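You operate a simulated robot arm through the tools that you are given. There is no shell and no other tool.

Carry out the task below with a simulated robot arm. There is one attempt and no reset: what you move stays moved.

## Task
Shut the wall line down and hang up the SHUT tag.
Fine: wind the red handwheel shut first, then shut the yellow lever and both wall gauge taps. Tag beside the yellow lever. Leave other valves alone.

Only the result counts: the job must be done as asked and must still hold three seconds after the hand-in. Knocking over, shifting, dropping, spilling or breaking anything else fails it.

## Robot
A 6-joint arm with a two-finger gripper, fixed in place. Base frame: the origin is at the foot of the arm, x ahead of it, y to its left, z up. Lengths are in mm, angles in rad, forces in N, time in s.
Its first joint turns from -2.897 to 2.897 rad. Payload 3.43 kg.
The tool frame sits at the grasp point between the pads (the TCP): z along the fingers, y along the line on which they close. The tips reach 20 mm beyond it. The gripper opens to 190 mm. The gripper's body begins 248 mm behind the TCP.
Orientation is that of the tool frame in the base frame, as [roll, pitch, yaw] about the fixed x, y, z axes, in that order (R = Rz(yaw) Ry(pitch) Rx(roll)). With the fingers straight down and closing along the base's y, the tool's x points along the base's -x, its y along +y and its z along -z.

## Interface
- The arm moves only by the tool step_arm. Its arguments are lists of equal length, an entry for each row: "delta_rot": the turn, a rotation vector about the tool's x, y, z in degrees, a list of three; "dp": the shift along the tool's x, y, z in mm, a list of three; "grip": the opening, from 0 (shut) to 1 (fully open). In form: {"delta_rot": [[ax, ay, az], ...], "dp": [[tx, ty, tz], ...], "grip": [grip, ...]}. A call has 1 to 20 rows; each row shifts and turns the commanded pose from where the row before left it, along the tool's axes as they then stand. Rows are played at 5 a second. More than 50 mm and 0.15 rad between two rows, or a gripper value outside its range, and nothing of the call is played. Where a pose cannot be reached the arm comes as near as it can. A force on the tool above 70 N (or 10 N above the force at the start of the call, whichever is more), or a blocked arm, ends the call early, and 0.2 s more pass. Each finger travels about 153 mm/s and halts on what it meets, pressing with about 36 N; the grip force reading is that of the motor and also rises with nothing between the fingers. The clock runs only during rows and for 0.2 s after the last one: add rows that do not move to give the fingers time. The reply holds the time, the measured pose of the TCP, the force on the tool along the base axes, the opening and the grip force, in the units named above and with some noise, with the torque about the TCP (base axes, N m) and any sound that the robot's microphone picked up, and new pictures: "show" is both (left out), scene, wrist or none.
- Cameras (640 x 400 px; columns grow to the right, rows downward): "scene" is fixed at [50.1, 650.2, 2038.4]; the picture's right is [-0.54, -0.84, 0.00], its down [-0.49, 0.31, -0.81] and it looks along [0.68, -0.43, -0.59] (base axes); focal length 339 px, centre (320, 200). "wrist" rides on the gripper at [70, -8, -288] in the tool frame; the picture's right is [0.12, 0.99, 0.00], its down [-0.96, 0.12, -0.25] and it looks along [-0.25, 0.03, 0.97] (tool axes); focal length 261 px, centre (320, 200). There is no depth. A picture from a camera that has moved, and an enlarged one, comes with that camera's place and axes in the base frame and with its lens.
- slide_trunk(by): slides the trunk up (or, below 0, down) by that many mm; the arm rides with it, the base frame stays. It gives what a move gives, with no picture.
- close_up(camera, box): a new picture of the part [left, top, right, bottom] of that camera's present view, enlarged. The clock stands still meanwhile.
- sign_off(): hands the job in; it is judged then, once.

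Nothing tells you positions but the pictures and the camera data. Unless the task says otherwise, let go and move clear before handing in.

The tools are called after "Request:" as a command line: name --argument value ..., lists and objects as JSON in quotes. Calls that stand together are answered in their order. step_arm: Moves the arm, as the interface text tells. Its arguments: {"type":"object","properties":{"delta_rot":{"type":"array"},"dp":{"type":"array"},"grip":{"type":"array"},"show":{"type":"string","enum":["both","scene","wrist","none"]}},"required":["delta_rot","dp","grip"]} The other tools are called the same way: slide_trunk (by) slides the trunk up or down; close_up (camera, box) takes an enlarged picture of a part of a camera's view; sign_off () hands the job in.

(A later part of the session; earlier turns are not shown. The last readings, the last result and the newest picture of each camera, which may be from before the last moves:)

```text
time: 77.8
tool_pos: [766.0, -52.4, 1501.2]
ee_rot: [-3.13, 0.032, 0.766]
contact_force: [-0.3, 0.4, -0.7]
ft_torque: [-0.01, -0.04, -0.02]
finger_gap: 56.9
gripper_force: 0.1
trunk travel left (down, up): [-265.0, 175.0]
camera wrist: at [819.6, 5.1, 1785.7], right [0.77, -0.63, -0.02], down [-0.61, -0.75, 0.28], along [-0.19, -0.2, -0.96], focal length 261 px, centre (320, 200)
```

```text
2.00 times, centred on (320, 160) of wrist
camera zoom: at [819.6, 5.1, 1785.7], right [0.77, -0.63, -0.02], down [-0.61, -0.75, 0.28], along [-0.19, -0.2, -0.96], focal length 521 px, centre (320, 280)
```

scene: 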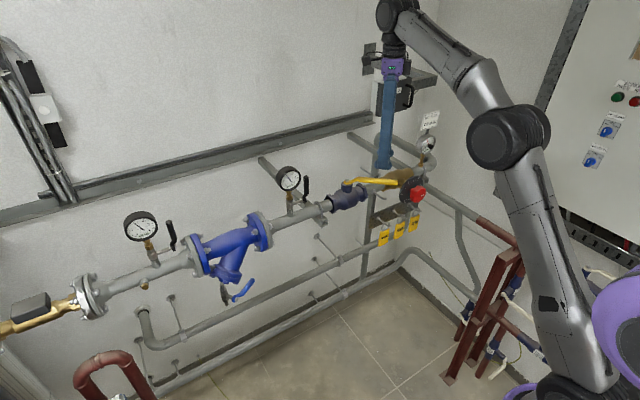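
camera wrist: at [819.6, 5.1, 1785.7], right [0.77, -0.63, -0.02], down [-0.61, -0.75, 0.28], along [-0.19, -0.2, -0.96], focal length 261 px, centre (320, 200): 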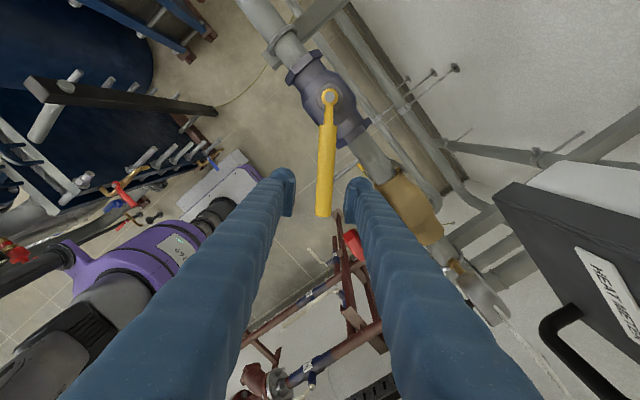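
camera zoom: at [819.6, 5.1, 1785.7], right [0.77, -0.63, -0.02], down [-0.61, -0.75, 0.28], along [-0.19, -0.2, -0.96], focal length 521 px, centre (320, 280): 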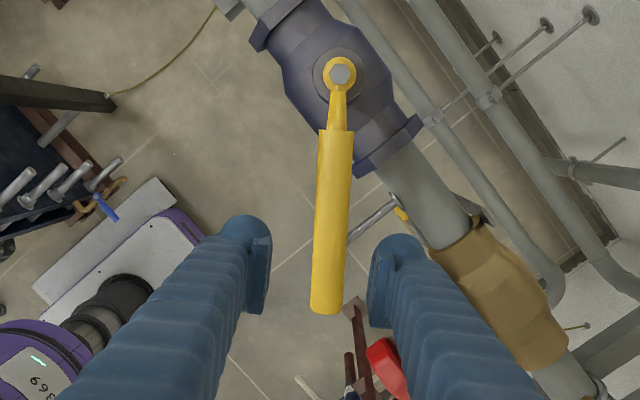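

Request:
step_arm --delta_rot '[[0, 0, 0], [0, 0, 0], [0, 0, 0], [0, 0, 0], [0, 0, 0]]' --dp '[[0, 0, 25], [0, 0, 25], [0, 0, 25], [0, 0, 22], [0, 0, 0]]' --grip '[0.3, 0.3, 0.3, 0.3, 0.25]' --show "both"

Request:
close_up --camera "wrist" --box '[220, 60, 420, 260]'

```text
time: 79.0
tool_pos: [762.9, -55.6, 1401.6]
ee_rot: [-3.13, 0.032, 0.765]
contact_force: [0.4, -0.1, 0.3]
ft_torque: [-0.03, -0.04, 0.03]
finger_gap: 47.4
gripper_force: 0.1
trunk travel left (down, up): [-265.0, 175.0]
camera wrist: at [816.8, 2.7, 1686.6], right [0.77, -0.63, -0.02], down [-0.61, -0.75, 0.28], along [-0.19, -0.2, -0.96], focal length 261 px, centre (320, 200)
```

scene: 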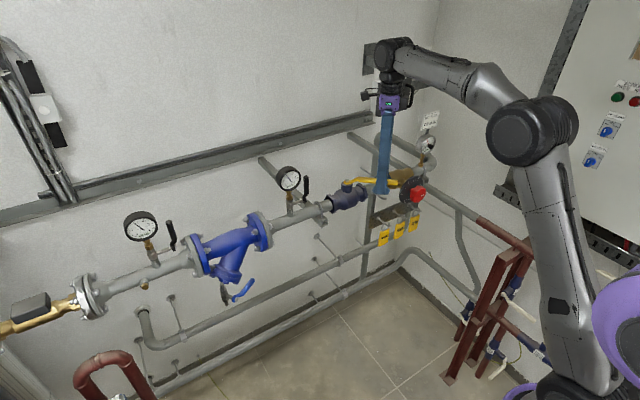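
wrist: 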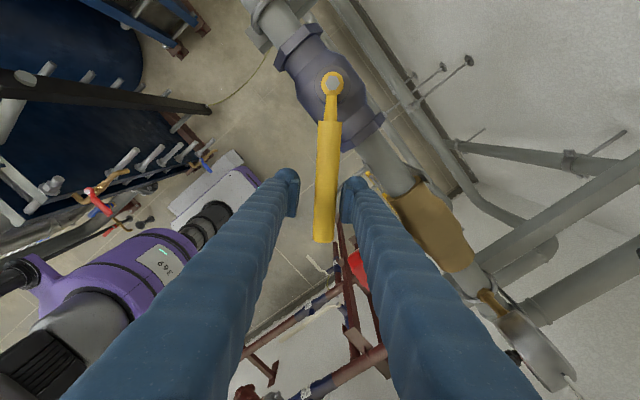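

```text
2.00 times, centred on (320, 160) of wrist
camera zoom: at [816.8, 2.7, 1686.6], right [0.77, -0.63, -0.02], down [-0.61, -0.75, 0.28], along [-0.19, -0.2, -0.96], focal length 521 px, centre (320, 280)
```

zoom: 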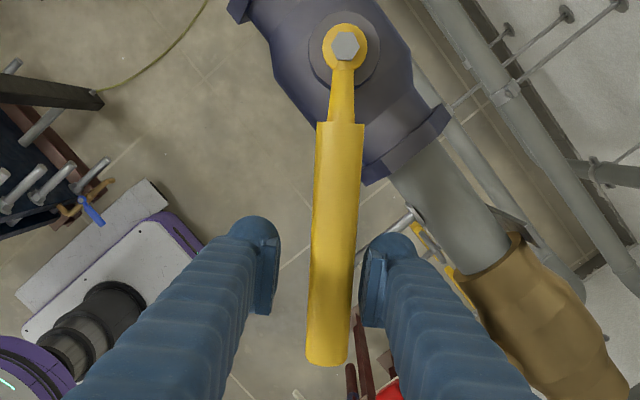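

Request:
step_arm --delta_rot '[[0, 0, 6], [0, 0, 6], [0, 0, 6], [0, 0, 0]]' --dp '[[0.67, -12.7, 0], [0.67, -12.7, 0], [0.67, -12.7, 0], [0, 0, 0]]' --grip '[0.25, 0.25, 0.25, 0.25]' --show "both"

```text
time: 80.0
tool_pos: [744.7, -26.1, 1405.0]
ee_rot: [-3.139, 0.034, 0.45]
contact_force: [1.7, -4.8, -0.7]
ft_torque: [-0.02, -0.03, 0.06]
finger_gap: 50.8
gripper_force: 3.0
trunk travel left (down, up): [-265.0, 175.0]
camera wrist: at [813.1, 16.0, 1689.2], right [0.54, -0.84, -0.01], down [-0.81, -0.52, 0.28], along [-0.24, -0.14, -0.96], focal length 261 px, centre (320, 200)
```

scene: 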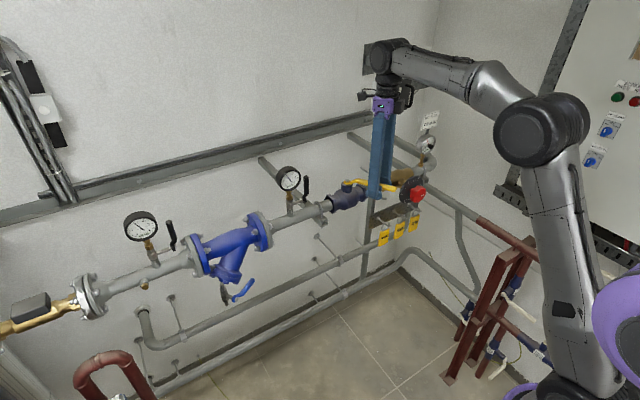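
wrist: 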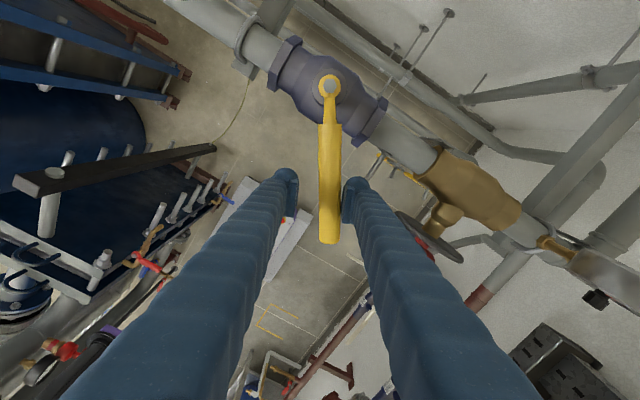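

Request:
step_arm --delta_rot '[[0, 0, 6], [0, 0, 6], [0, 0, 6], [0, 0, 0]]' --dp '[[0.67, -12.7, 1], [0.67, -12.7, 1], [0.67, -12.7, 1], [0, 0, 0]]' --grip '[0.25, 0.25, 0.25, 0.25]' --show "wrist"

```text
time: 81.0
tool_pos: [732.4, 9.2, 1399.9]
ee_rot: [-3.141, 0.034, 0.146]
contact_force: [-0.4, -2.1, 0.0]
ft_torque: [0.02, 0.02, 0.02]
finger_gap: 48.9
gripper_force: 1.3
out of reach, approached as far as the arm can: row 3
trunk travel left (down, up): [-265.0, 175.0]
camera wrist: at [809.0, 28.9, 1684.4], right [0.26, -0.96, 0.0], down [-0.93, -0.25, 0.28], along [-0.27, -0.07, -0.96], focal length 261 px, centre (320, 200)
```

wrist: 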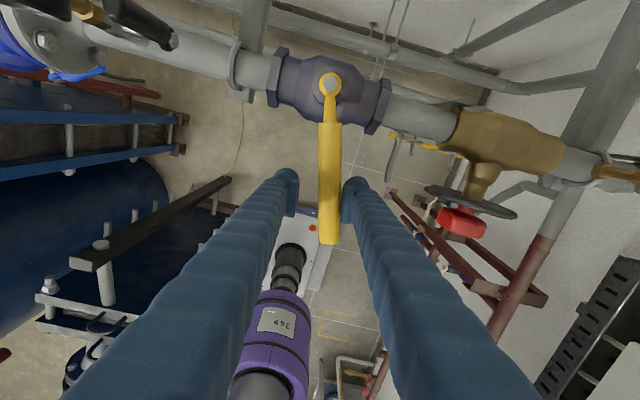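

About 80° turned, with the wrist near its limit. I'll finish the last degrees with a straight push to +y.

Request:
step_arm --delta_rot '[[0, 0, 0], [0, 0, 0], [0, 0, 0], [0, 0, 0], [0, 0, 0]]' --dp '[[0.8, -6, 0], [0.8, -6, 0], [0.8, -6, 0], [0.8, -6, 0], [0, 0, 0]]' --grip '[0.25, 0.25, 0.25, 0.25, 0.25]' --show "wrist"

```text
time: 82.2
tool_pos: [731.6, 8.4, 1400.8]
ee_rot: [3.14, 0.032, 0.148]
contact_force: [0.2, -0.9, -0.2]
ft_torque: [0.03, 0.0, -0.02]
finger_gap: 47.5
gripper_force: 0.0
out of reach, approached as far as the arm can: row 1, 2, 3, 4
trunk travel left (down, up): [-265.0, 175.0]
camera wrist: at [809.2, 29.1, 1684.8], right [0.26, -0.96, 0.0], down [-0.93, -0.25, 0.28], along [-0.27, -0.07, -0.96], focal length 261 px, centre (320, 200)
```

wrist: 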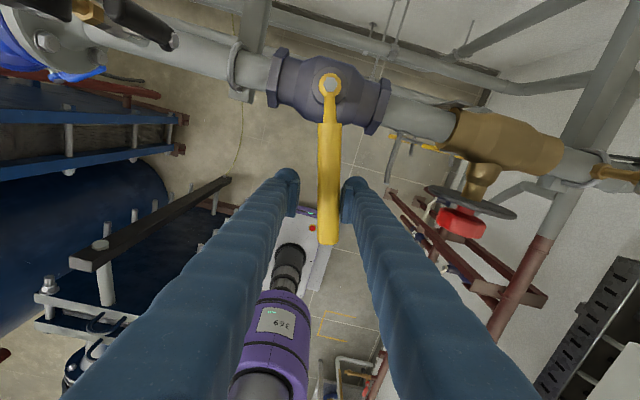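

Request:
step_arm --delta_rot '[[0, 0, -4], [0, 0, -4], [0, 0, -4], [0, 0, 0], [0, 0, 0]]' --dp '[[0.8, -6, 0], [1.2, -6, 0], [1.6, -6, 0], [1.8, -6, 0], [0, 0, 0]]' --grip '[0.25, 0.25, 0.25, 0.25, 0.25]' --show "wrist"

```text
time: 83.4
tool_pos: [730.9, 33.3, 1400.9]
ee_rot: [3.142, 0.033, 0.348]
contact_force: [-2.6, -10.8, 4.3]
ft_torque: [0.02, -0.13, -0.38]
finger_gap: 52.5
gripper_force: 4.4
trunk travel left (down, up): [-265.0, 175.0]
camera wrist: at [802.3, 67.7, 1685.5], right [0.45, -0.89, 0.0], down [-0.86, -0.43, 0.28], along [-0.25, -0.12, -0.96], focal length 261 px, centre (320, 200)
```

wrist: 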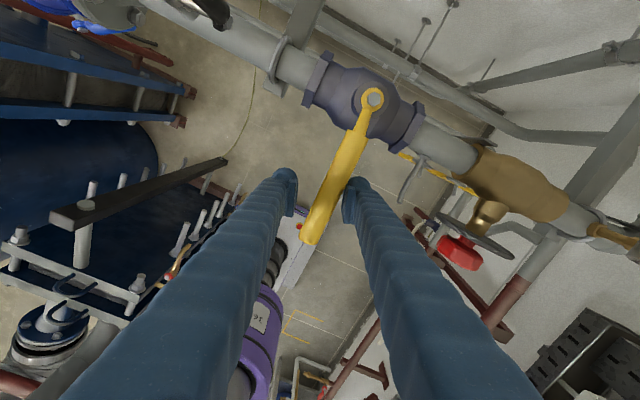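

Request:
step_arm --delta_rot '[[0, 0, 0], [0, 0, 0], [0, 0, 0]]' --dp '[[2, -5.6, 0], [2, -5.6, 0], [0, 0, 0]]' --grip '[0.25, 0.25, 0.25]' --show "both"

Request:
close_up --camera "wrist" --box '[240, 60, 480, 260]'

```text
time: 84.2
tool_pos: [728.7, 41.4, 1400.9]
ee_rot: [-3.141, 0.033, 0.346]
contact_force: [-7.6, -31.1, 2.5]
ft_torque: [0.34, -0.02, -1.09]
finger_gap: 61.6
gripper_force: 12.7
trunk travel left (down, up): [-265.0, 175.0]
camera wrist: at [800.9, 76.2, 1685.0], right [0.45, -0.89, 0.0], down [-0.86, -0.43, 0.28], along [-0.25, -0.12, -0.96], focal length 261 px, centre (320, 200)
```

scene: 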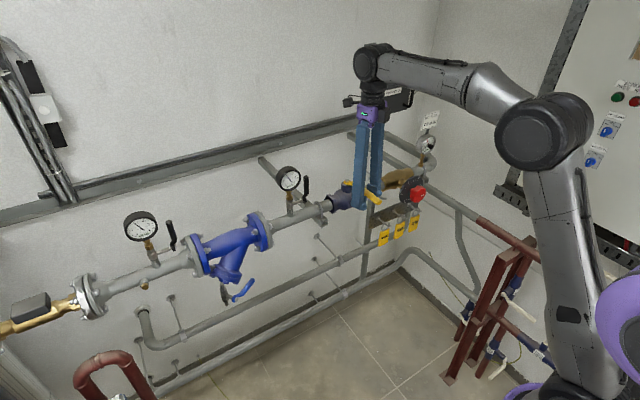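
wrist: 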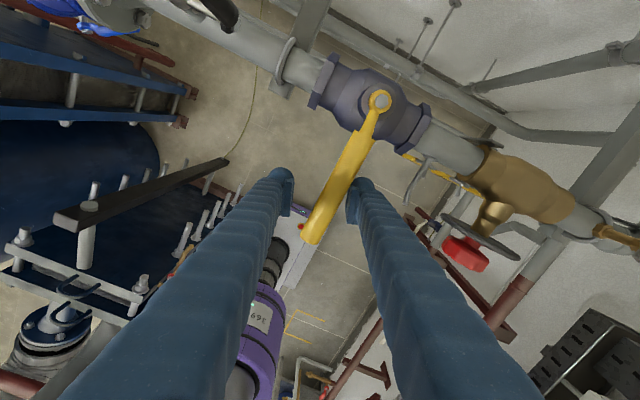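

```text
2.00 times, centred on (360, 160) of wrist
camera zoom: at [800.9, 76.2, 1685.0], right [0.45, -0.89, 0.0], down [-0.86, -0.43, 0.28], along [-0.25, -0.12, -0.96], focal length 521 px, centre (240, 280)
```

zoom: 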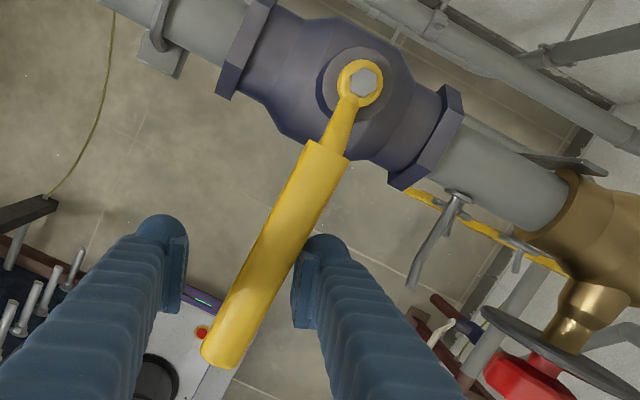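

The stop is reached: force rises, the lever no longer moves and it sits square to the pipe, so the yellow lever is shut. I'll ease off, go straight up and unwind the wrist.

Request:
step_arm --delta_rot '[[0, 0, 0], [0, 0, 0], [0, 0, 0], [0, 0, 0], [0, 0, 0], [0, 0, 0], [0, 0, 0], [0, 0, 0]]' --dp '[[-3, 8, 0], [-3, 8, 0], [0, 0, 0], [0, 0, -30], [0, 0, -30], [0, 0, -30], [0, 0, -30], [0, 0, 0]]' --grip '[0.3, 0.3, 0.3, 0.3, 0.3, 0.3, 0.3, 0.3]' --show "both"

Request:
close_up --camera "scene" --box '[260, 140, 440, 250]'

```text
time: 86.0
tool_pos: [735.6, 29.3, 1520.2]
ee_rot: [-3.142, 0.033, 0.349]
contact_force: [-0.7, 0.4, 0.5]
ft_torque: [0.01, -0.02, -0.01]
finger_gap: 56.9
gripper_force: 0.0
trunk travel left (down, up): [-265.0, 175.0]
camera wrist: at [806.8, 65.3, 1803.7], right [0.45, -0.89, 0.0], down [-0.86, -0.43, 0.28], along [-0.25, -0.12, -0.96], focal length 261 px, centre (320, 200)
```

scene: 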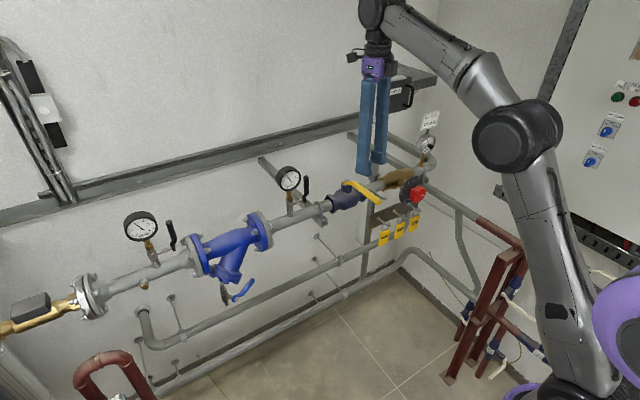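
wrist: 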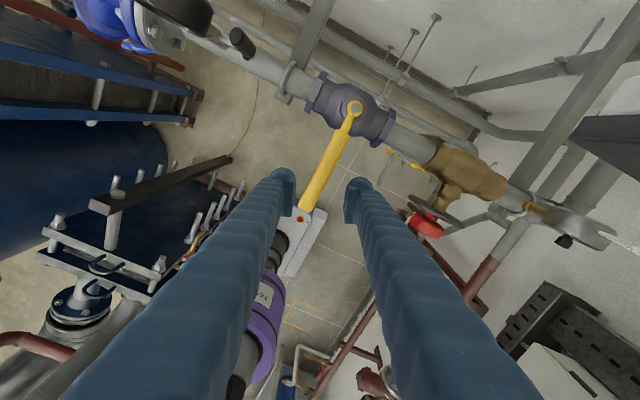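

```text
3.56 times, centred on (350, 195) of scene
camera zoom: at [50.1, 650.2, 2038.4], right [-0.54, -0.84, 0.0], down [-0.49, 0.31, -0.81], along [0.68, -0.43, -0.59], focal length 1205 px, centre (213, 218)
```

zoom: 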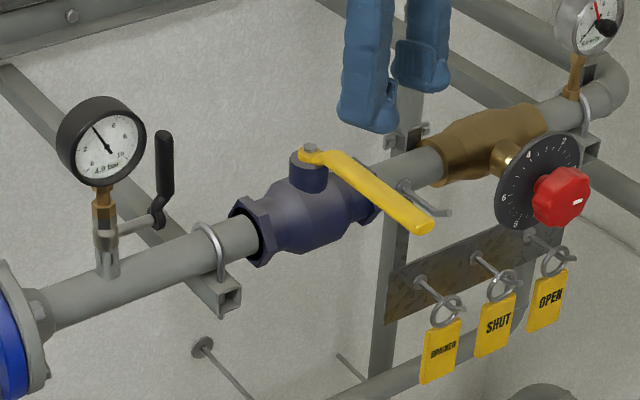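

The lever is square to the pipe. Now I'll unwind the wrist to the starting yaw.

Request:
step_arm --delta_rot '[[0, 0, -8], [0, 0, -8], [0, 0, -8], [0, 0, -8], [0, 0, -8], [0, 0, -8], [0, 0, -8], [0, 0, -8], [0, 0, -8], [0, 0, -8], [0, 0, -8], [0, 0, -8], [0, 0, -8], [0, 0, -8], [0, 0, -8], [0, 0, -8], [0, 0, -8], [0, 0, -8], [0, 0, -8], [0, 0, -8]]' --dp '[[0, 0, -5], [0, 0, -5], [0, 0, -5], [0, 0, -5], [0, 0, -5], [0, 0, -5], [0, 0, -5], [0, 0, -5], [0, 0, 0], [0, 0, 0], [0, 0, 0], [0, 0, 0], [0, 0, 0], [0, 0, 0], [0, 0, 0], [0, 0, 0], [0, 0, 0], [0, 0, 0], [0, 0, 0], [0, 0, 0]]' --grip '[0.3, 0.3, 0.3, 0.3, 0.3, 0.3, 0.3, 0.3, 0.3, 0.3, 0.3, 0.3, 0.3, 0.3, 0.3, 0.3, 0.3, 0.3, 0.3, 0.3]' --show "both"

```text
time: 90.2
tool_pos: [727.9, 28.8, 1549.2]
ee_rot: [-3.127, -0.028, 3.141]
contact_force: [0.3, 0.2, -0.5]
ft_torque: [0.0, 0.03, -0.02]
finger_gap: 57.2
gripper_force: 0.1
out of reach, approached as far as the arm can: row 6, 7, 8
trunk travel left (down, up): [-265.0, 175.0]
camera wrist: at [665.5, 24.3, 1838.4], right [-0.12, 0.99, -0.01], down [0.97, 0.12, 0.22], along [0.22, 0.02, -0.98], focal length 261 px, centre (320, 200)
```

scene: 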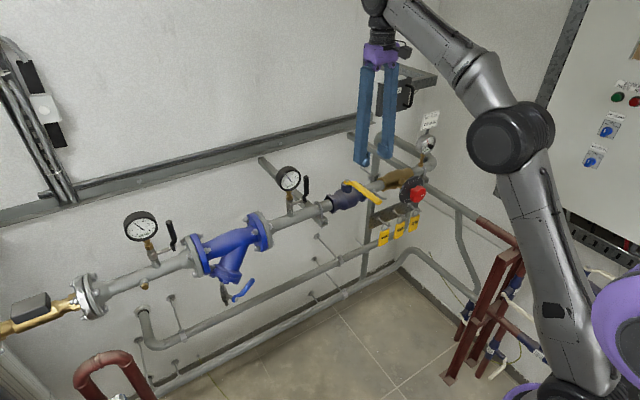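
wrist: 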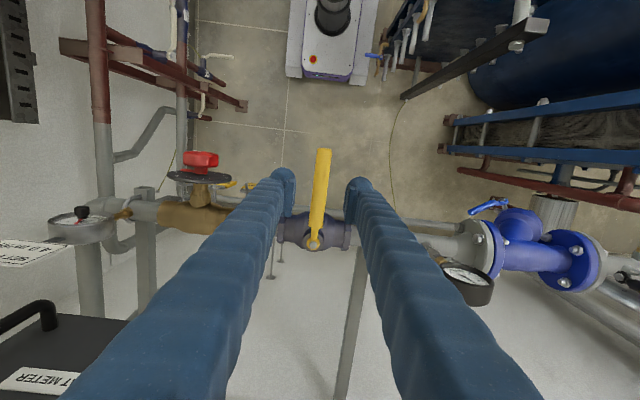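

The lever is done, so the near gauge tap is next. Its handle stands upright at about (850,197), z 1385–1460, and I'll pinch it from the front below the gauge body. Moving across and tilting the tool horizontal.

Request:
step_arm --delta_rot '[[0, 0, 0], [0, 0, 0], [0, 0, 0], [0, 0, 0], [0, 0, 0], [0, 0, 0], [0, 0, 0]]' --dp '[[-5, 28, 0], [-5, 28, 0], [-5, 28, 0], [-5, 28, 0], [-5, 28, 0], [-5, 28, 0], [0, 0, 0]]' --grip '[0.2, 0.2, 0.2, 0.2, 0.2, 0.2, 0.2]' --show "none"

Request:
step_arm --delta_rot '[[0, -8, 0], [0, -8, 0], [0, -8, 0], [0, -8, 0], [0, -8, 0], [0, -8, 0], [0, 0, 0]]' --dp '[[0, 0, 0], [0, 0, 0], [0, 0, 0], [0, 0, 0], [0, 0, 0], [0, 0, 0], [0, 0, 0]]' --grip '[0.2, 0.2, 0.2, 0.2, 0.2, 0.2, 0.2]' --show "both"

```text
time: 91.8
tool_pos: [738.2, 192.6, 1522.3]
ee_rot: [-3.133, -0.027, 3.137]
contact_force: [0.3, 0.0, -0.7]
ft_torque: [-0.05, -0.04, 0.03]
finger_gap: 38.0
gripper_force: 0.1
out of reach, approached as far as the arm can: row 1, 2, 3, 4, 5, 6
trunk travel left (down, up): [-265.0, 175.0]
```

```text
time: 93.4
tool_pos: [739.1, 193.4, 1522.7]
ee_rot: [-3.126, 0.809, -3.132]
contact_force: [-0.9, 1.0, 0.6]
ft_torque: [0.04, -0.01, 0.02]
finger_gap: 38.0
gripper_force: 0.1
trunk travel left (down, up): [-265.0, 175.0]
camera wrist: at [481.5, 187.1, 1669.8], right [-0.08, 0.99, -0.1], down [0.49, 0.12, 0.87], along [0.87, 0.02, -0.49], focal length 261 px, centre (320, 200)
```

scene: 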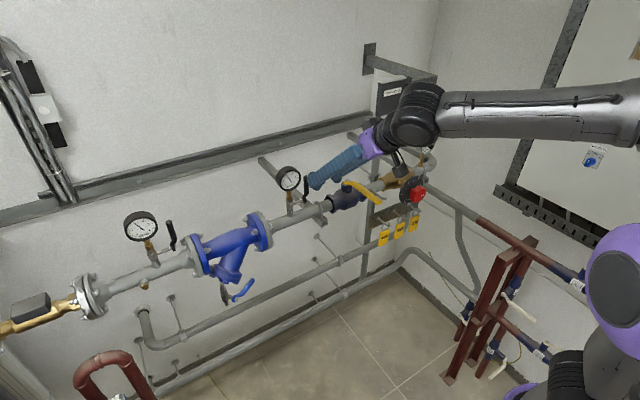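
wrist: 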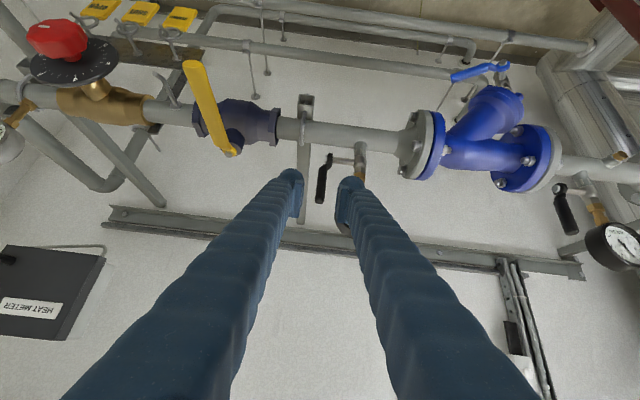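

Request:
slide_trunk --by -60

Request:
step_arm --delta_rot '[[0, -8, 0], [0, -8, 0], [0, -8, 0], [0, -8, 0], [0, -8, 0], [0, -3.5, 0], [0, 0, 0]]' --dp '[[0, 0, 0], [0, 0, 0], [0, 0, 0], [0, 0, 0], [0, 0, 0], [0, 0, 0], [0, 0, 0]]' --grip '[0.2, 0.2, 0.2, 0.2, 0.2, 0.2, 0.2]' --show "both"

```text
time: 94.4
tool_pos: [739.3, 192.1, 1461.5]
ee_rot: [-3.124, 0.805, -3.134]
contact_force: [-0.6, -0.1, -0.2]
ft_torque: [-0.02, 0.0, 0.03]
finger_gap: 38.1
gripper_force: 0.1
trunk travel left (down, up): [-205.0, 235.0]
```

```text
time: 96.0
tool_pos: [739.4, 194.4, 1461.1]
ee_rot: [-1.95, 1.556, -1.95]
contact_force: [-0.3, 0.7, -0.2]
ft_torque: [0.02, -0.02, -0.04]
finger_gap: 37.8
gripper_force: 0.0
trunk travel left (down, up): [-205.0, 235.0]
camera wrist: at [450.5, 185.0, 1391.9], right [0.0, 0.99, -0.13], down [-0.24, 0.13, 0.96], along [0.97, 0.03, 0.24], focal length 261 px, centre (320, 200)
```

scene: 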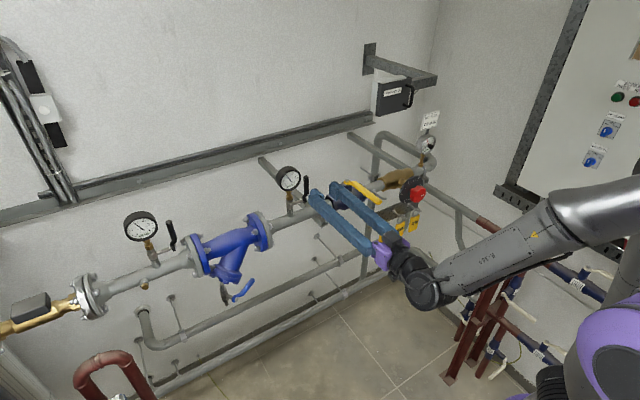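
wrist: 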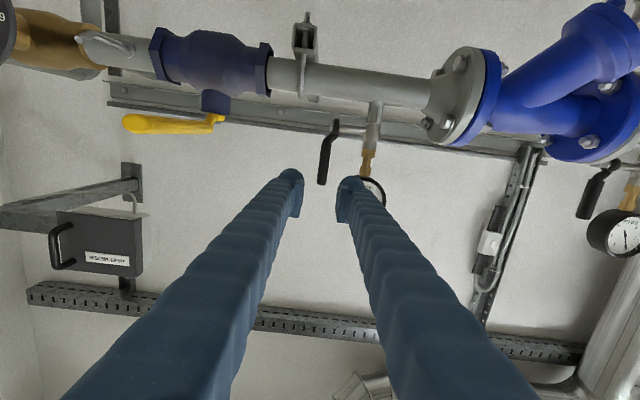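

Request:
step_arm --delta_rot '[[0, 0, 0], [0, 0, 0], [0, 0, 0], [0, 0, 0]]' --dp '[[14, 2, 10], [14, 2, 15], [14, 0, 15], [0, 0, 0]]' --grip '[0.2, 0.2, 0.2, 0.2]' --show "both"

Request:
close_up --camera "wrist" --box '[240, 90, 420, 230]'

Request:
close_up --camera "scene" --box '[250, 150, 390, 250]'

```text
time: 97.0
tool_pos: [780.3, 198.2, 1417.6]
ee_rot: [-1.959, 1.558, -1.96]
contact_force: [-0.2, 0.3, 0.7]
ft_torque: [0.02, 0.02, 0.0]
finger_gap: 37.9
gripper_force: 0.1
trunk travel left (down, up): [-205.0, 235.0]
camera wrist: at [491.6, 189.3, 1348.9], right [0.0, 0.99, -0.13], down [-0.24, 0.13, 0.96], along [0.97, 0.03, 0.24], focal length 261 px, centre (320, 200)
```

scene: 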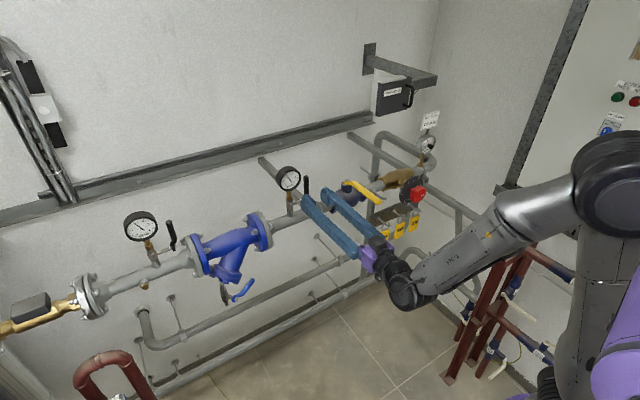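
wrist: 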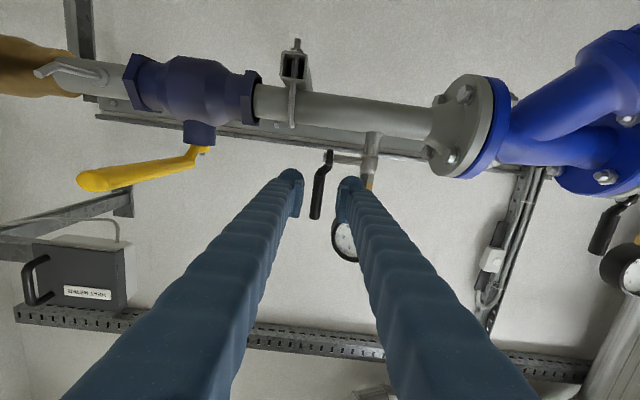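

```text
2.86 times, centred on (330, 160) of wrist
camera zoom: at [491.6, 189.3, 1348.9], right [0.0, 0.99, -0.13], down [-0.24, 0.13, 0.96], along [0.97, 0.03, 0.24], focal length 745 px, centre (291, 314)
```

zoom: 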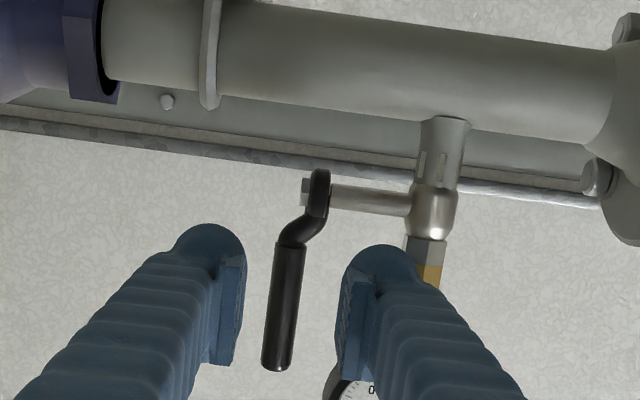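

```text
4.00 times, centred on (320, 200) of scene
camera zoom: at [50.1, 650.2, 2038.4], right [-0.54, -0.84, 0.0], down [-0.49, 0.31, -0.81], along [0.68, -0.43, -0.59], focal length 1355 px, centre (320, 200)
```

zoom: 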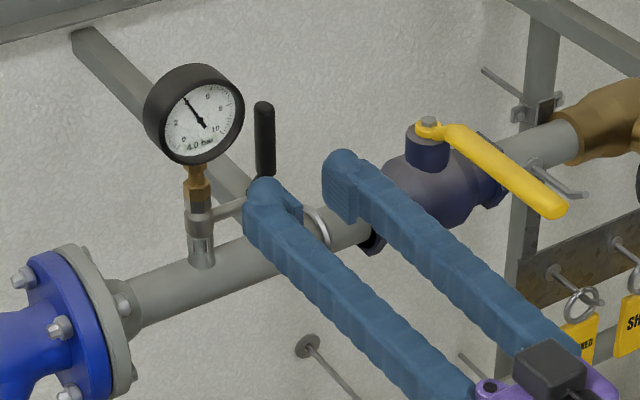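

Request:
step_arm --delta_rot '[[0, 0, 0], [0, 0, 0], [0, 0, 0], [0, 0, 0], [0, 0, 0]]' --dp '[[0, -2, 20], [0, 0, 20], [0, 0, 15], [0, 0, 10], [0, 0, 0]]' --grip '[0.2, 0.2, 0.2, 0.2, 0.2]' --show "wrist"

Request:
close_up --camera "wrist" --box '[240, 90, 420, 230]'

Request:
close_up --camera "scene" --box '[250, 150, 390, 250]'

```text
time: 98.2
tool_pos: [843.9, 195.6, 1417.0]
ee_rot: [-1.998, 1.556, -2.001]
contact_force: [-0.1, 0.3, 0.5]
ft_torque: [0.01, -0.02, 0.02]
finger_gap: 38.3
gripper_force: 0.0
trunk travel left (down, up): [-205.0, 235.0]
camera wrist: at [555.2, 186.4, 1348.8], right [0.0, 0.99, -0.13], down [-0.24, 0.13, 0.96], along [0.97, 0.03, 0.24], focal length 261 px, centre (320, 200)
```

wrist: 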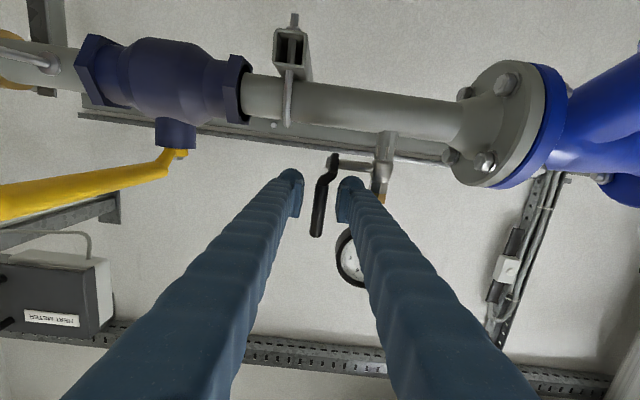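

```text
2.86 times, centred on (330, 160) of wrist
camera zoom: at [555.2, 186.4, 1348.8], right [0.0, 0.99, -0.13], down [-0.24, 0.13, 0.96], along [0.97, 0.03, 0.24], focal length 745 px, centre (291, 314)
```

zoom: 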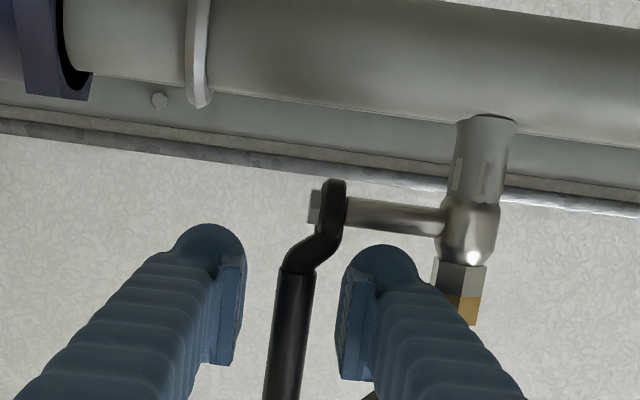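

```text
4.00 times, centred on (320, 200) of scene
camera zoom: at [50.1, 650.2, 2038.4], right [-0.54, -0.84, 0.0], down [-0.49, 0.31, -0.81], along [0.68, -0.43, -0.59], focal length 1355 px, centre (320, 200)
```

zoom: 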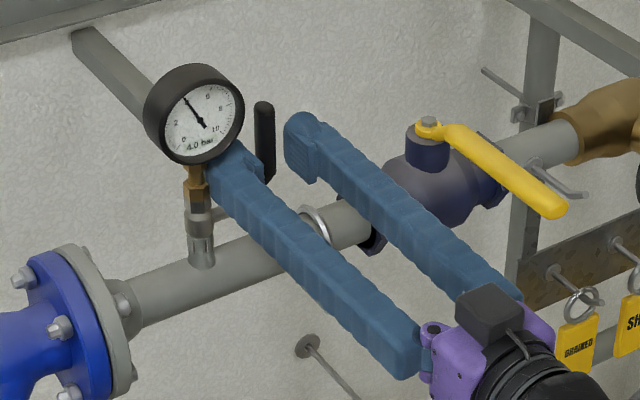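

The handle is between the fingers, so I'll pinch it.

Request:
step_arm --delta_rot '[[0, 0, 0], [0, 0, 0], [0, 0, 0]]' --dp '[[0, 0, 0], [0, 0, 0], [0, 0, 0]]' --grip '[0.03, 0.03, 0.03]' --show "wrist"

Request:
close_up --camera "wrist" --box '[240, 90, 420, 230]'

```text
time: 99.0
tool_pos: [844.8, 197.2, 1416.8]
ee_rot: [-1.98, 1.557, -1.982]
contact_force: [2.3, 6.6, -1.1]
ft_torque: [0.63, -0.04, 0.09]
finger_gap: 14.9
gripper_force: 45.5
trunk travel left (down, up): [-205.0, 235.0]
camera wrist: at [555.3, 187.1, 1348.8], right [0.0, 0.99, -0.13], down [-0.24, 0.13, 0.96], along [0.97, 0.03, 0.24], focal length 261 px, centre (320, 200)
```

wrist: 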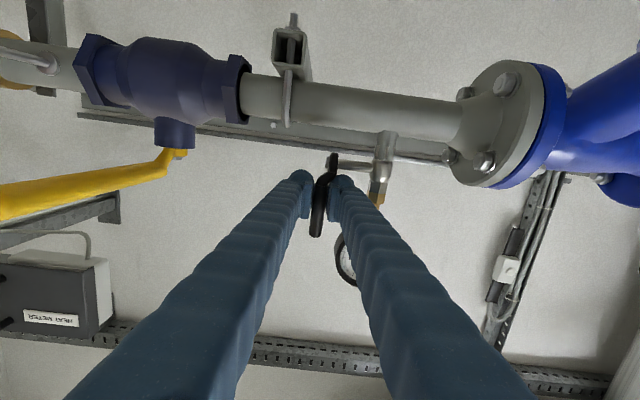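

```text
2.86 times, centred on (330, 160) of wrist
camera zoom: at [555.3, 187.1, 1348.8], right [0.0, 0.99, -0.13], down [-0.24, 0.13, 0.96], along [0.97, 0.03, 0.24], focal length 745 px, centre (291, 314)
```

zoom: 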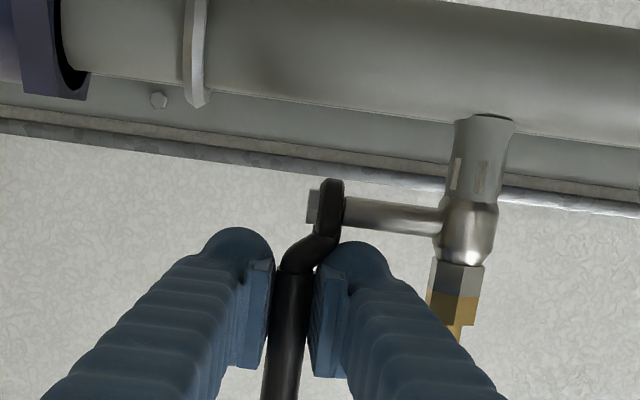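

Request:
step_arm --delta_rot '[[0, 0, 0], [0, 0, 0], [0, 0, 0]]' --dp '[[0.2, 0, -4], [0.5, 0, -4], [0, 0, 0]]' --grip '[0.03, 0.03, 0.03]' --show "wrist"

Request:
close_up --camera "wrist" --box '[240, 90, 420, 260]'

Request:
close_up --camera "scene" --box '[250, 150, 390, 250]'

```text
time: 99.8
tool_pos: [837.8, 194.6, 1417.7]
ee_rot: [-2.001, 1.557, -2.003]
contact_force: [23.8, 5.8, 3.6]
ft_torque: [0.59, -1.05, 0.01]
finger_gap: 15.1
gripper_force: 45.2
trunk travel left (down, up): [-205.0, 235.0]
camera wrist: at [549.0, 187.3, 1348.5], right [0.0, 0.99, -0.13], down [-0.24, 0.13, 0.96], along [0.97, 0.03, 0.24], focal length 261 px, centre (320, 200)
```

wrist: 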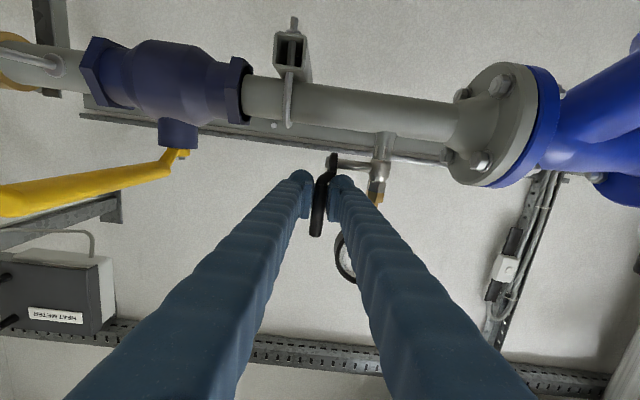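

```text
2.35 times, centred on (330, 175) of wrist
camera zoom: at [549.0, 187.3, 1348.5], right [0.0, 0.99, -0.13], down [-0.24, 0.13, 0.96], along [0.97, 0.03, 0.24], focal length 613 px, centre (296, 259)
```

zoom: 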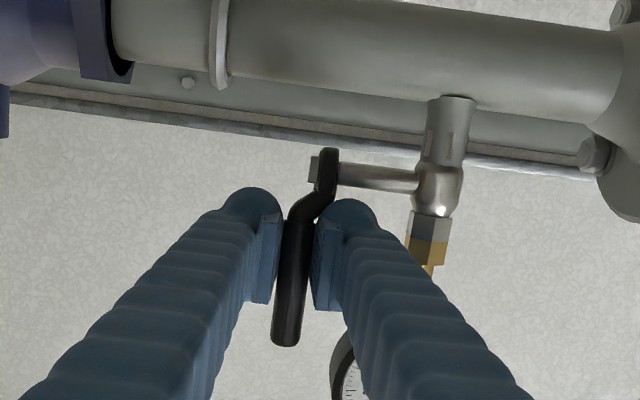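

```text
4.00 times, centred on (320, 200) of scene
camera zoom: at [50.1, 650.2, 2038.4], right [-0.54, -0.84, 0.0], down [-0.49, 0.31, -0.81], along [0.68, -0.43, -0.59], focal length 1355 px, centre (320, 200)
```

zoom: 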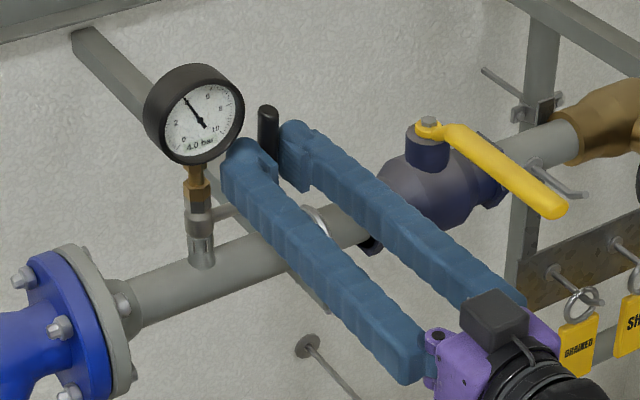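

The handle is yielding toward the robot. I'll continue along the arc.

Request:
step_arm --delta_rot '[[0, 0, 0], [0, 0, 0], [0, 0, 0], [0, 0, 0], [0, 0, 0]]' --dp '[[1.9, 0, -6.9], [3, 0, -6.5], [4.1, 0, -5.9], [5, 0, -5], [0, 0, 0]]' --grip '[0.03, 0.03, 0.03, 0.03, 0.03]' --show "wrist"

Request:
close_up --camera "wrist" --box '[240, 90, 420, 260]'

Request:
close_up --camera "scene" --box '[250, 150, 390, 250]'

```text
time: 101.0
tool_pos: [811.3, 196.0, 1405.5]
ee_rot: [-1.851, 1.558, -1.854]
contact_force: [9.3, 14.2, 17.5]
ft_torque: [-0.1, -0.96, 0.11]
finger_gap: 14.5
gripper_force: 45.1
trunk travel left (down, up): [-205.0, 235.0]
camera wrist: at [523.3, 186.7, 1335.4], right [0.0, 0.99, -0.13], down [-0.24, 0.13, 0.96], along [0.97, 0.03, 0.24], focal length 261 px, centre (320, 200)
```

wrist: 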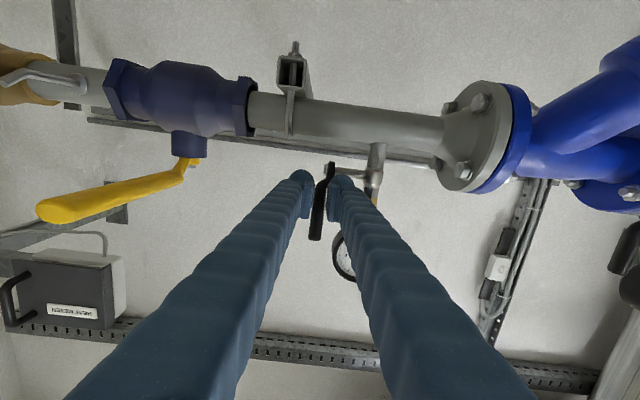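

```text
2.35 times, centred on (330, 175) of wrist
camera zoom: at [523.3, 186.7, 1335.4], right [0.0, 0.99, -0.13], down [-0.24, 0.13, 0.96], along [0.97, 0.03, 0.24], focal length 613 px, centre (296, 259)
```

zoom: 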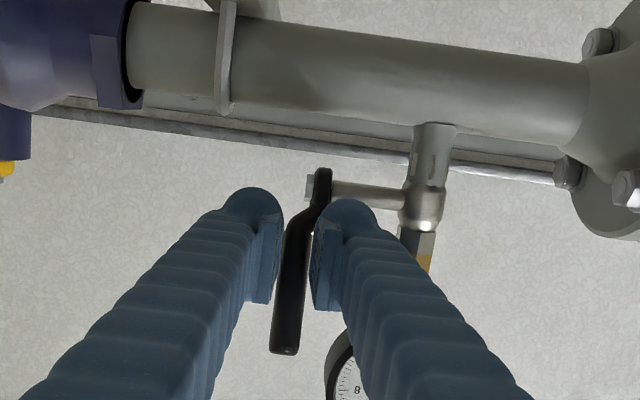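

```text
4.00 times, centred on (320, 200) of scene
camera zoom: at [50.1, 650.2, 2038.4], right [-0.54, -0.84, 0.0], down [-0.49, 0.31, -0.81], along [0.68, -0.43, -0.59], focal length 1355 px, centre (320, 200)
```

zoom: 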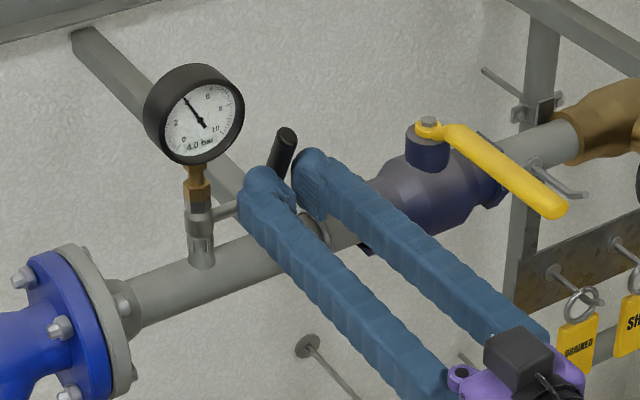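

It is about half-way. I'll release, back out, close the fingers and press the handle down from above.

Request:
step_arm --delta_rot '[[0, 0, 0], [0, 0, 0], [0, 0, 0], [0, 0, 0], [0, 0, 0], [0, 0, 0], [0, 0, 0]]' --dp '[[0, 0, 0], [0, 0, 0], [0, 0, -20], [0, 0, -20], [0, 0, -20], [0, 0, -12], [0, 0, 0]]' --grip '[0.18, 0.18, 0.18, 0.18, 0.18, 0.18, 0.18]' --show "none"

Request:
step_arm --delta_rot '[[0, 0, 0], [0, 0, 0], [0, 0, 0], [0, 0, 0], [0, 0, 0]]' --dp '[[-22, 0, 0], [-22, 0, 0], [-20, 0, 0], [0, 0, 0], [0, 0, 0]]' --grip '[0.1, 0.0, 0.0, 0.0, 0.0]' --show "both"

```text
time: 102.6
tool_pos: [741.1, 194.7, 1405.2]
ee_rot: [-1.977, 1.557, -1.981]
contact_force: [-0.5, 0.7, -0.1]
ft_torque: [-0.01, 0.03, -0.03]
finger_gap: 34.2
gripper_force: 0.1
trunk travel left (down, up): [-205.0, 235.0]
```

```text
time: 103.8
tool_pos: [740.1, 193.3, 1469.1]
ee_rot: [-1.94, 1.558, -1.941]
contact_force: [0.0, 0.9, 0.6]
ft_torque: [-0.01, -0.01, -0.06]
finger_gap: 0.0
gripper_force: 34.0
trunk travel left (down, up): [-205.0, 235.0]
camera wrist: at [451.5, 185.5, 1399.1], right [0.0, 0.99, -0.13], down [-0.24, 0.13, 0.96], along [0.97, 0.03, 0.24], focal length 261 px, centre (320, 200)
```

scene: 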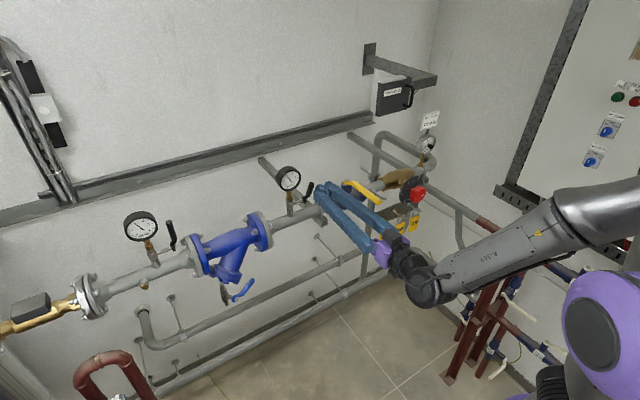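
wrist: 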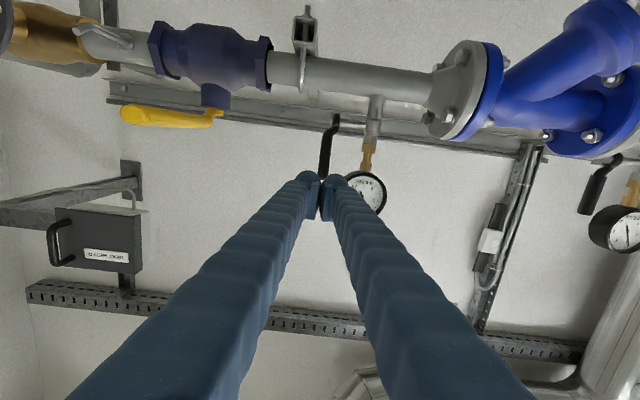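

Request:
step_arm --delta_rot '[[0, 0, 0], [0, 0, 0], [0, 0, 0], [0, 0, 0], [0, 0, 0], [0, 0, 0], [0, 0, 0], [0, 0, 0]]' --dp '[[-8, 2, 0], [0, 0, 15], [0, 0, 15], [15, 0, 0], [15, 0, 0], [15, 0, 0], [10, 0, 0], [0, 0, 0]]' --grip '[0, 0, 0, 0, 0, 0, 0, 0]' --show "both"

Request:
close_up --camera "scene" --box '[250, 150, 390, 250]'

```text
time: 105.6
tool_pos: [768.4, 196.8, 1421.9]
ee_rot: [-1.962, 1.557, -1.963]
contact_force: [0.0, 0.0, -0.4]
ft_torque: [-0.01, 0.0, -0.04]
finger_gap: 0.0
gripper_force: 33.9
trunk travel left (down, up): [-205.0, 235.0]
camera wrist: at [480.6, 187.7, 1353.0], right [0.0, 0.99, -0.13], down [-0.24, 0.13, 0.96], along [0.97, 0.03, 0.24], focal length 261 px, centre (320, 200)
```

scene: 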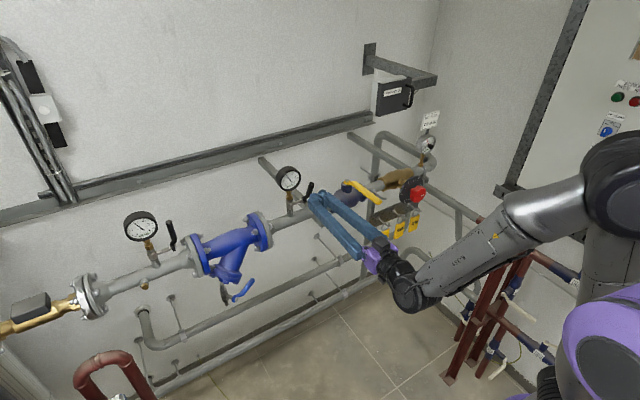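
wrist: 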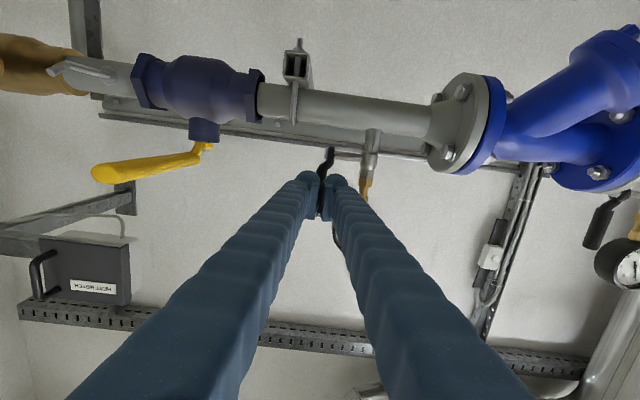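

```text
4.00 times, centred on (320, 200) of scene
camera zoom: at [50.1, 650.2, 2038.4], right [-0.54, -0.84, 0.0], down [-0.49, 0.31, -0.81], along [0.68, -0.43, -0.59], focal length 1355 px, centre (320, 200)
```

zoom: 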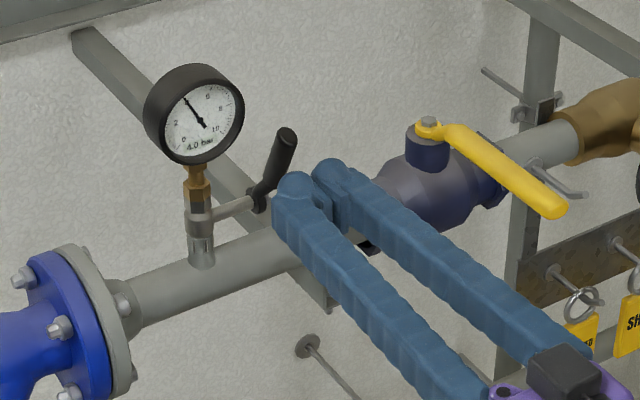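

The handle slipped in the pads and is only about 25° over. I'll pinch again higher on the handle for better leverage.

Request:
step_arm --delta_rot '[[0, 0, 0], [0, 0, 0], [0, 0, 0], [0, 0, 0], [0, 0, 0], [0, 0, 0], [0, 0, 0]]' --dp '[[0, 0, -12], [-6, 0, -12], [-6, 0, 0], [0, 0, 25], [0, 0, 25], [0, 0, 28], [0, 0, 0]]' --grip '[0.0, 0.18, 0.18, 0.18, 0.18, 0.18, 0.18]' --show "wrist"

Request:
close_up --camera "wrist" --box '[240, 90, 420, 260]'

Request:
close_up --camera "scene" --box '[250, 150, 390, 250]'

```text
time: 107.2
tool_pos: [823.7, 197.9, 1434.0]
ee_rot: [-1.883, 1.557, -1.883]
contact_force: [-15.1, -1.2, -3.5]
ft_torque: [-0.17, -0.19, 0.64]
finger_gap: 34.1
gripper_force: 0.0
trunk travel left (down, up): [-205.0, 235.0]
camera wrist: at [534.8, 188.9, 1363.7], right [0.0, 0.99, -0.13], down [-0.24, 0.13, 0.96], along [0.97, 0.03, 0.24], focal length 261 px, centre (320, 200)
```

wrist: 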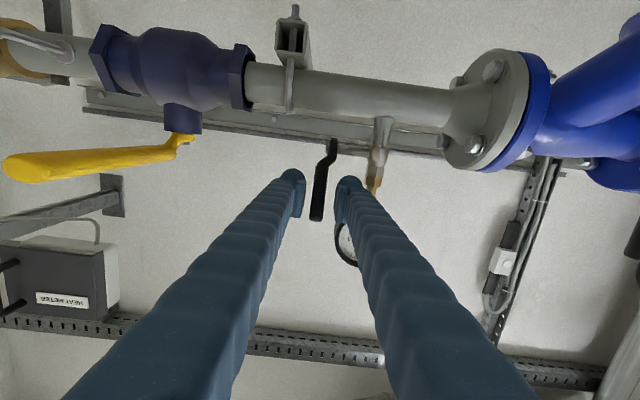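

```text
2.35 times, centred on (330, 175) of wrist
camera zoom: at [534.8, 188.9, 1363.7], right [0.0, 0.99, -0.13], down [-0.24, 0.13, 0.96], along [0.97, 0.03, 0.24], focal length 613 px, centre (296, 259)
```

zoom: 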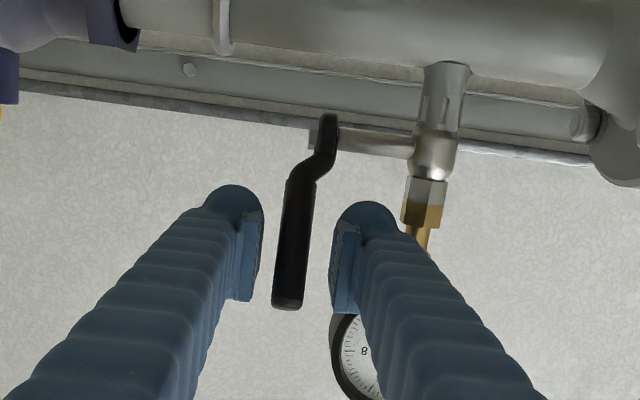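

```text
4.00 times, centred on (320, 200) of scene
camera zoom: at [50.1, 650.2, 2038.4], right [-0.54, -0.84, 0.0], down [-0.49, 0.31, -0.81], along [0.68, -0.43, -0.59], focal length 1355 px, centre (320, 200)
```

zoom: 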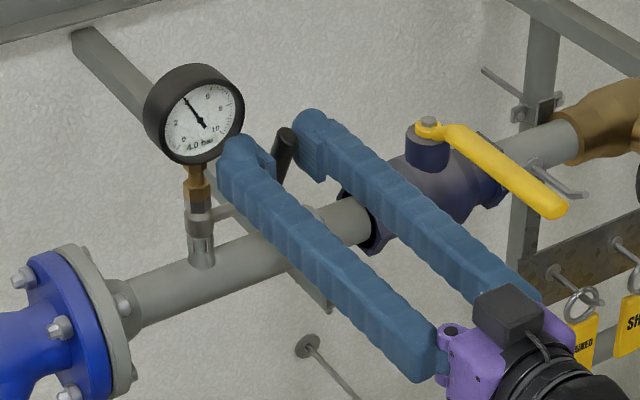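

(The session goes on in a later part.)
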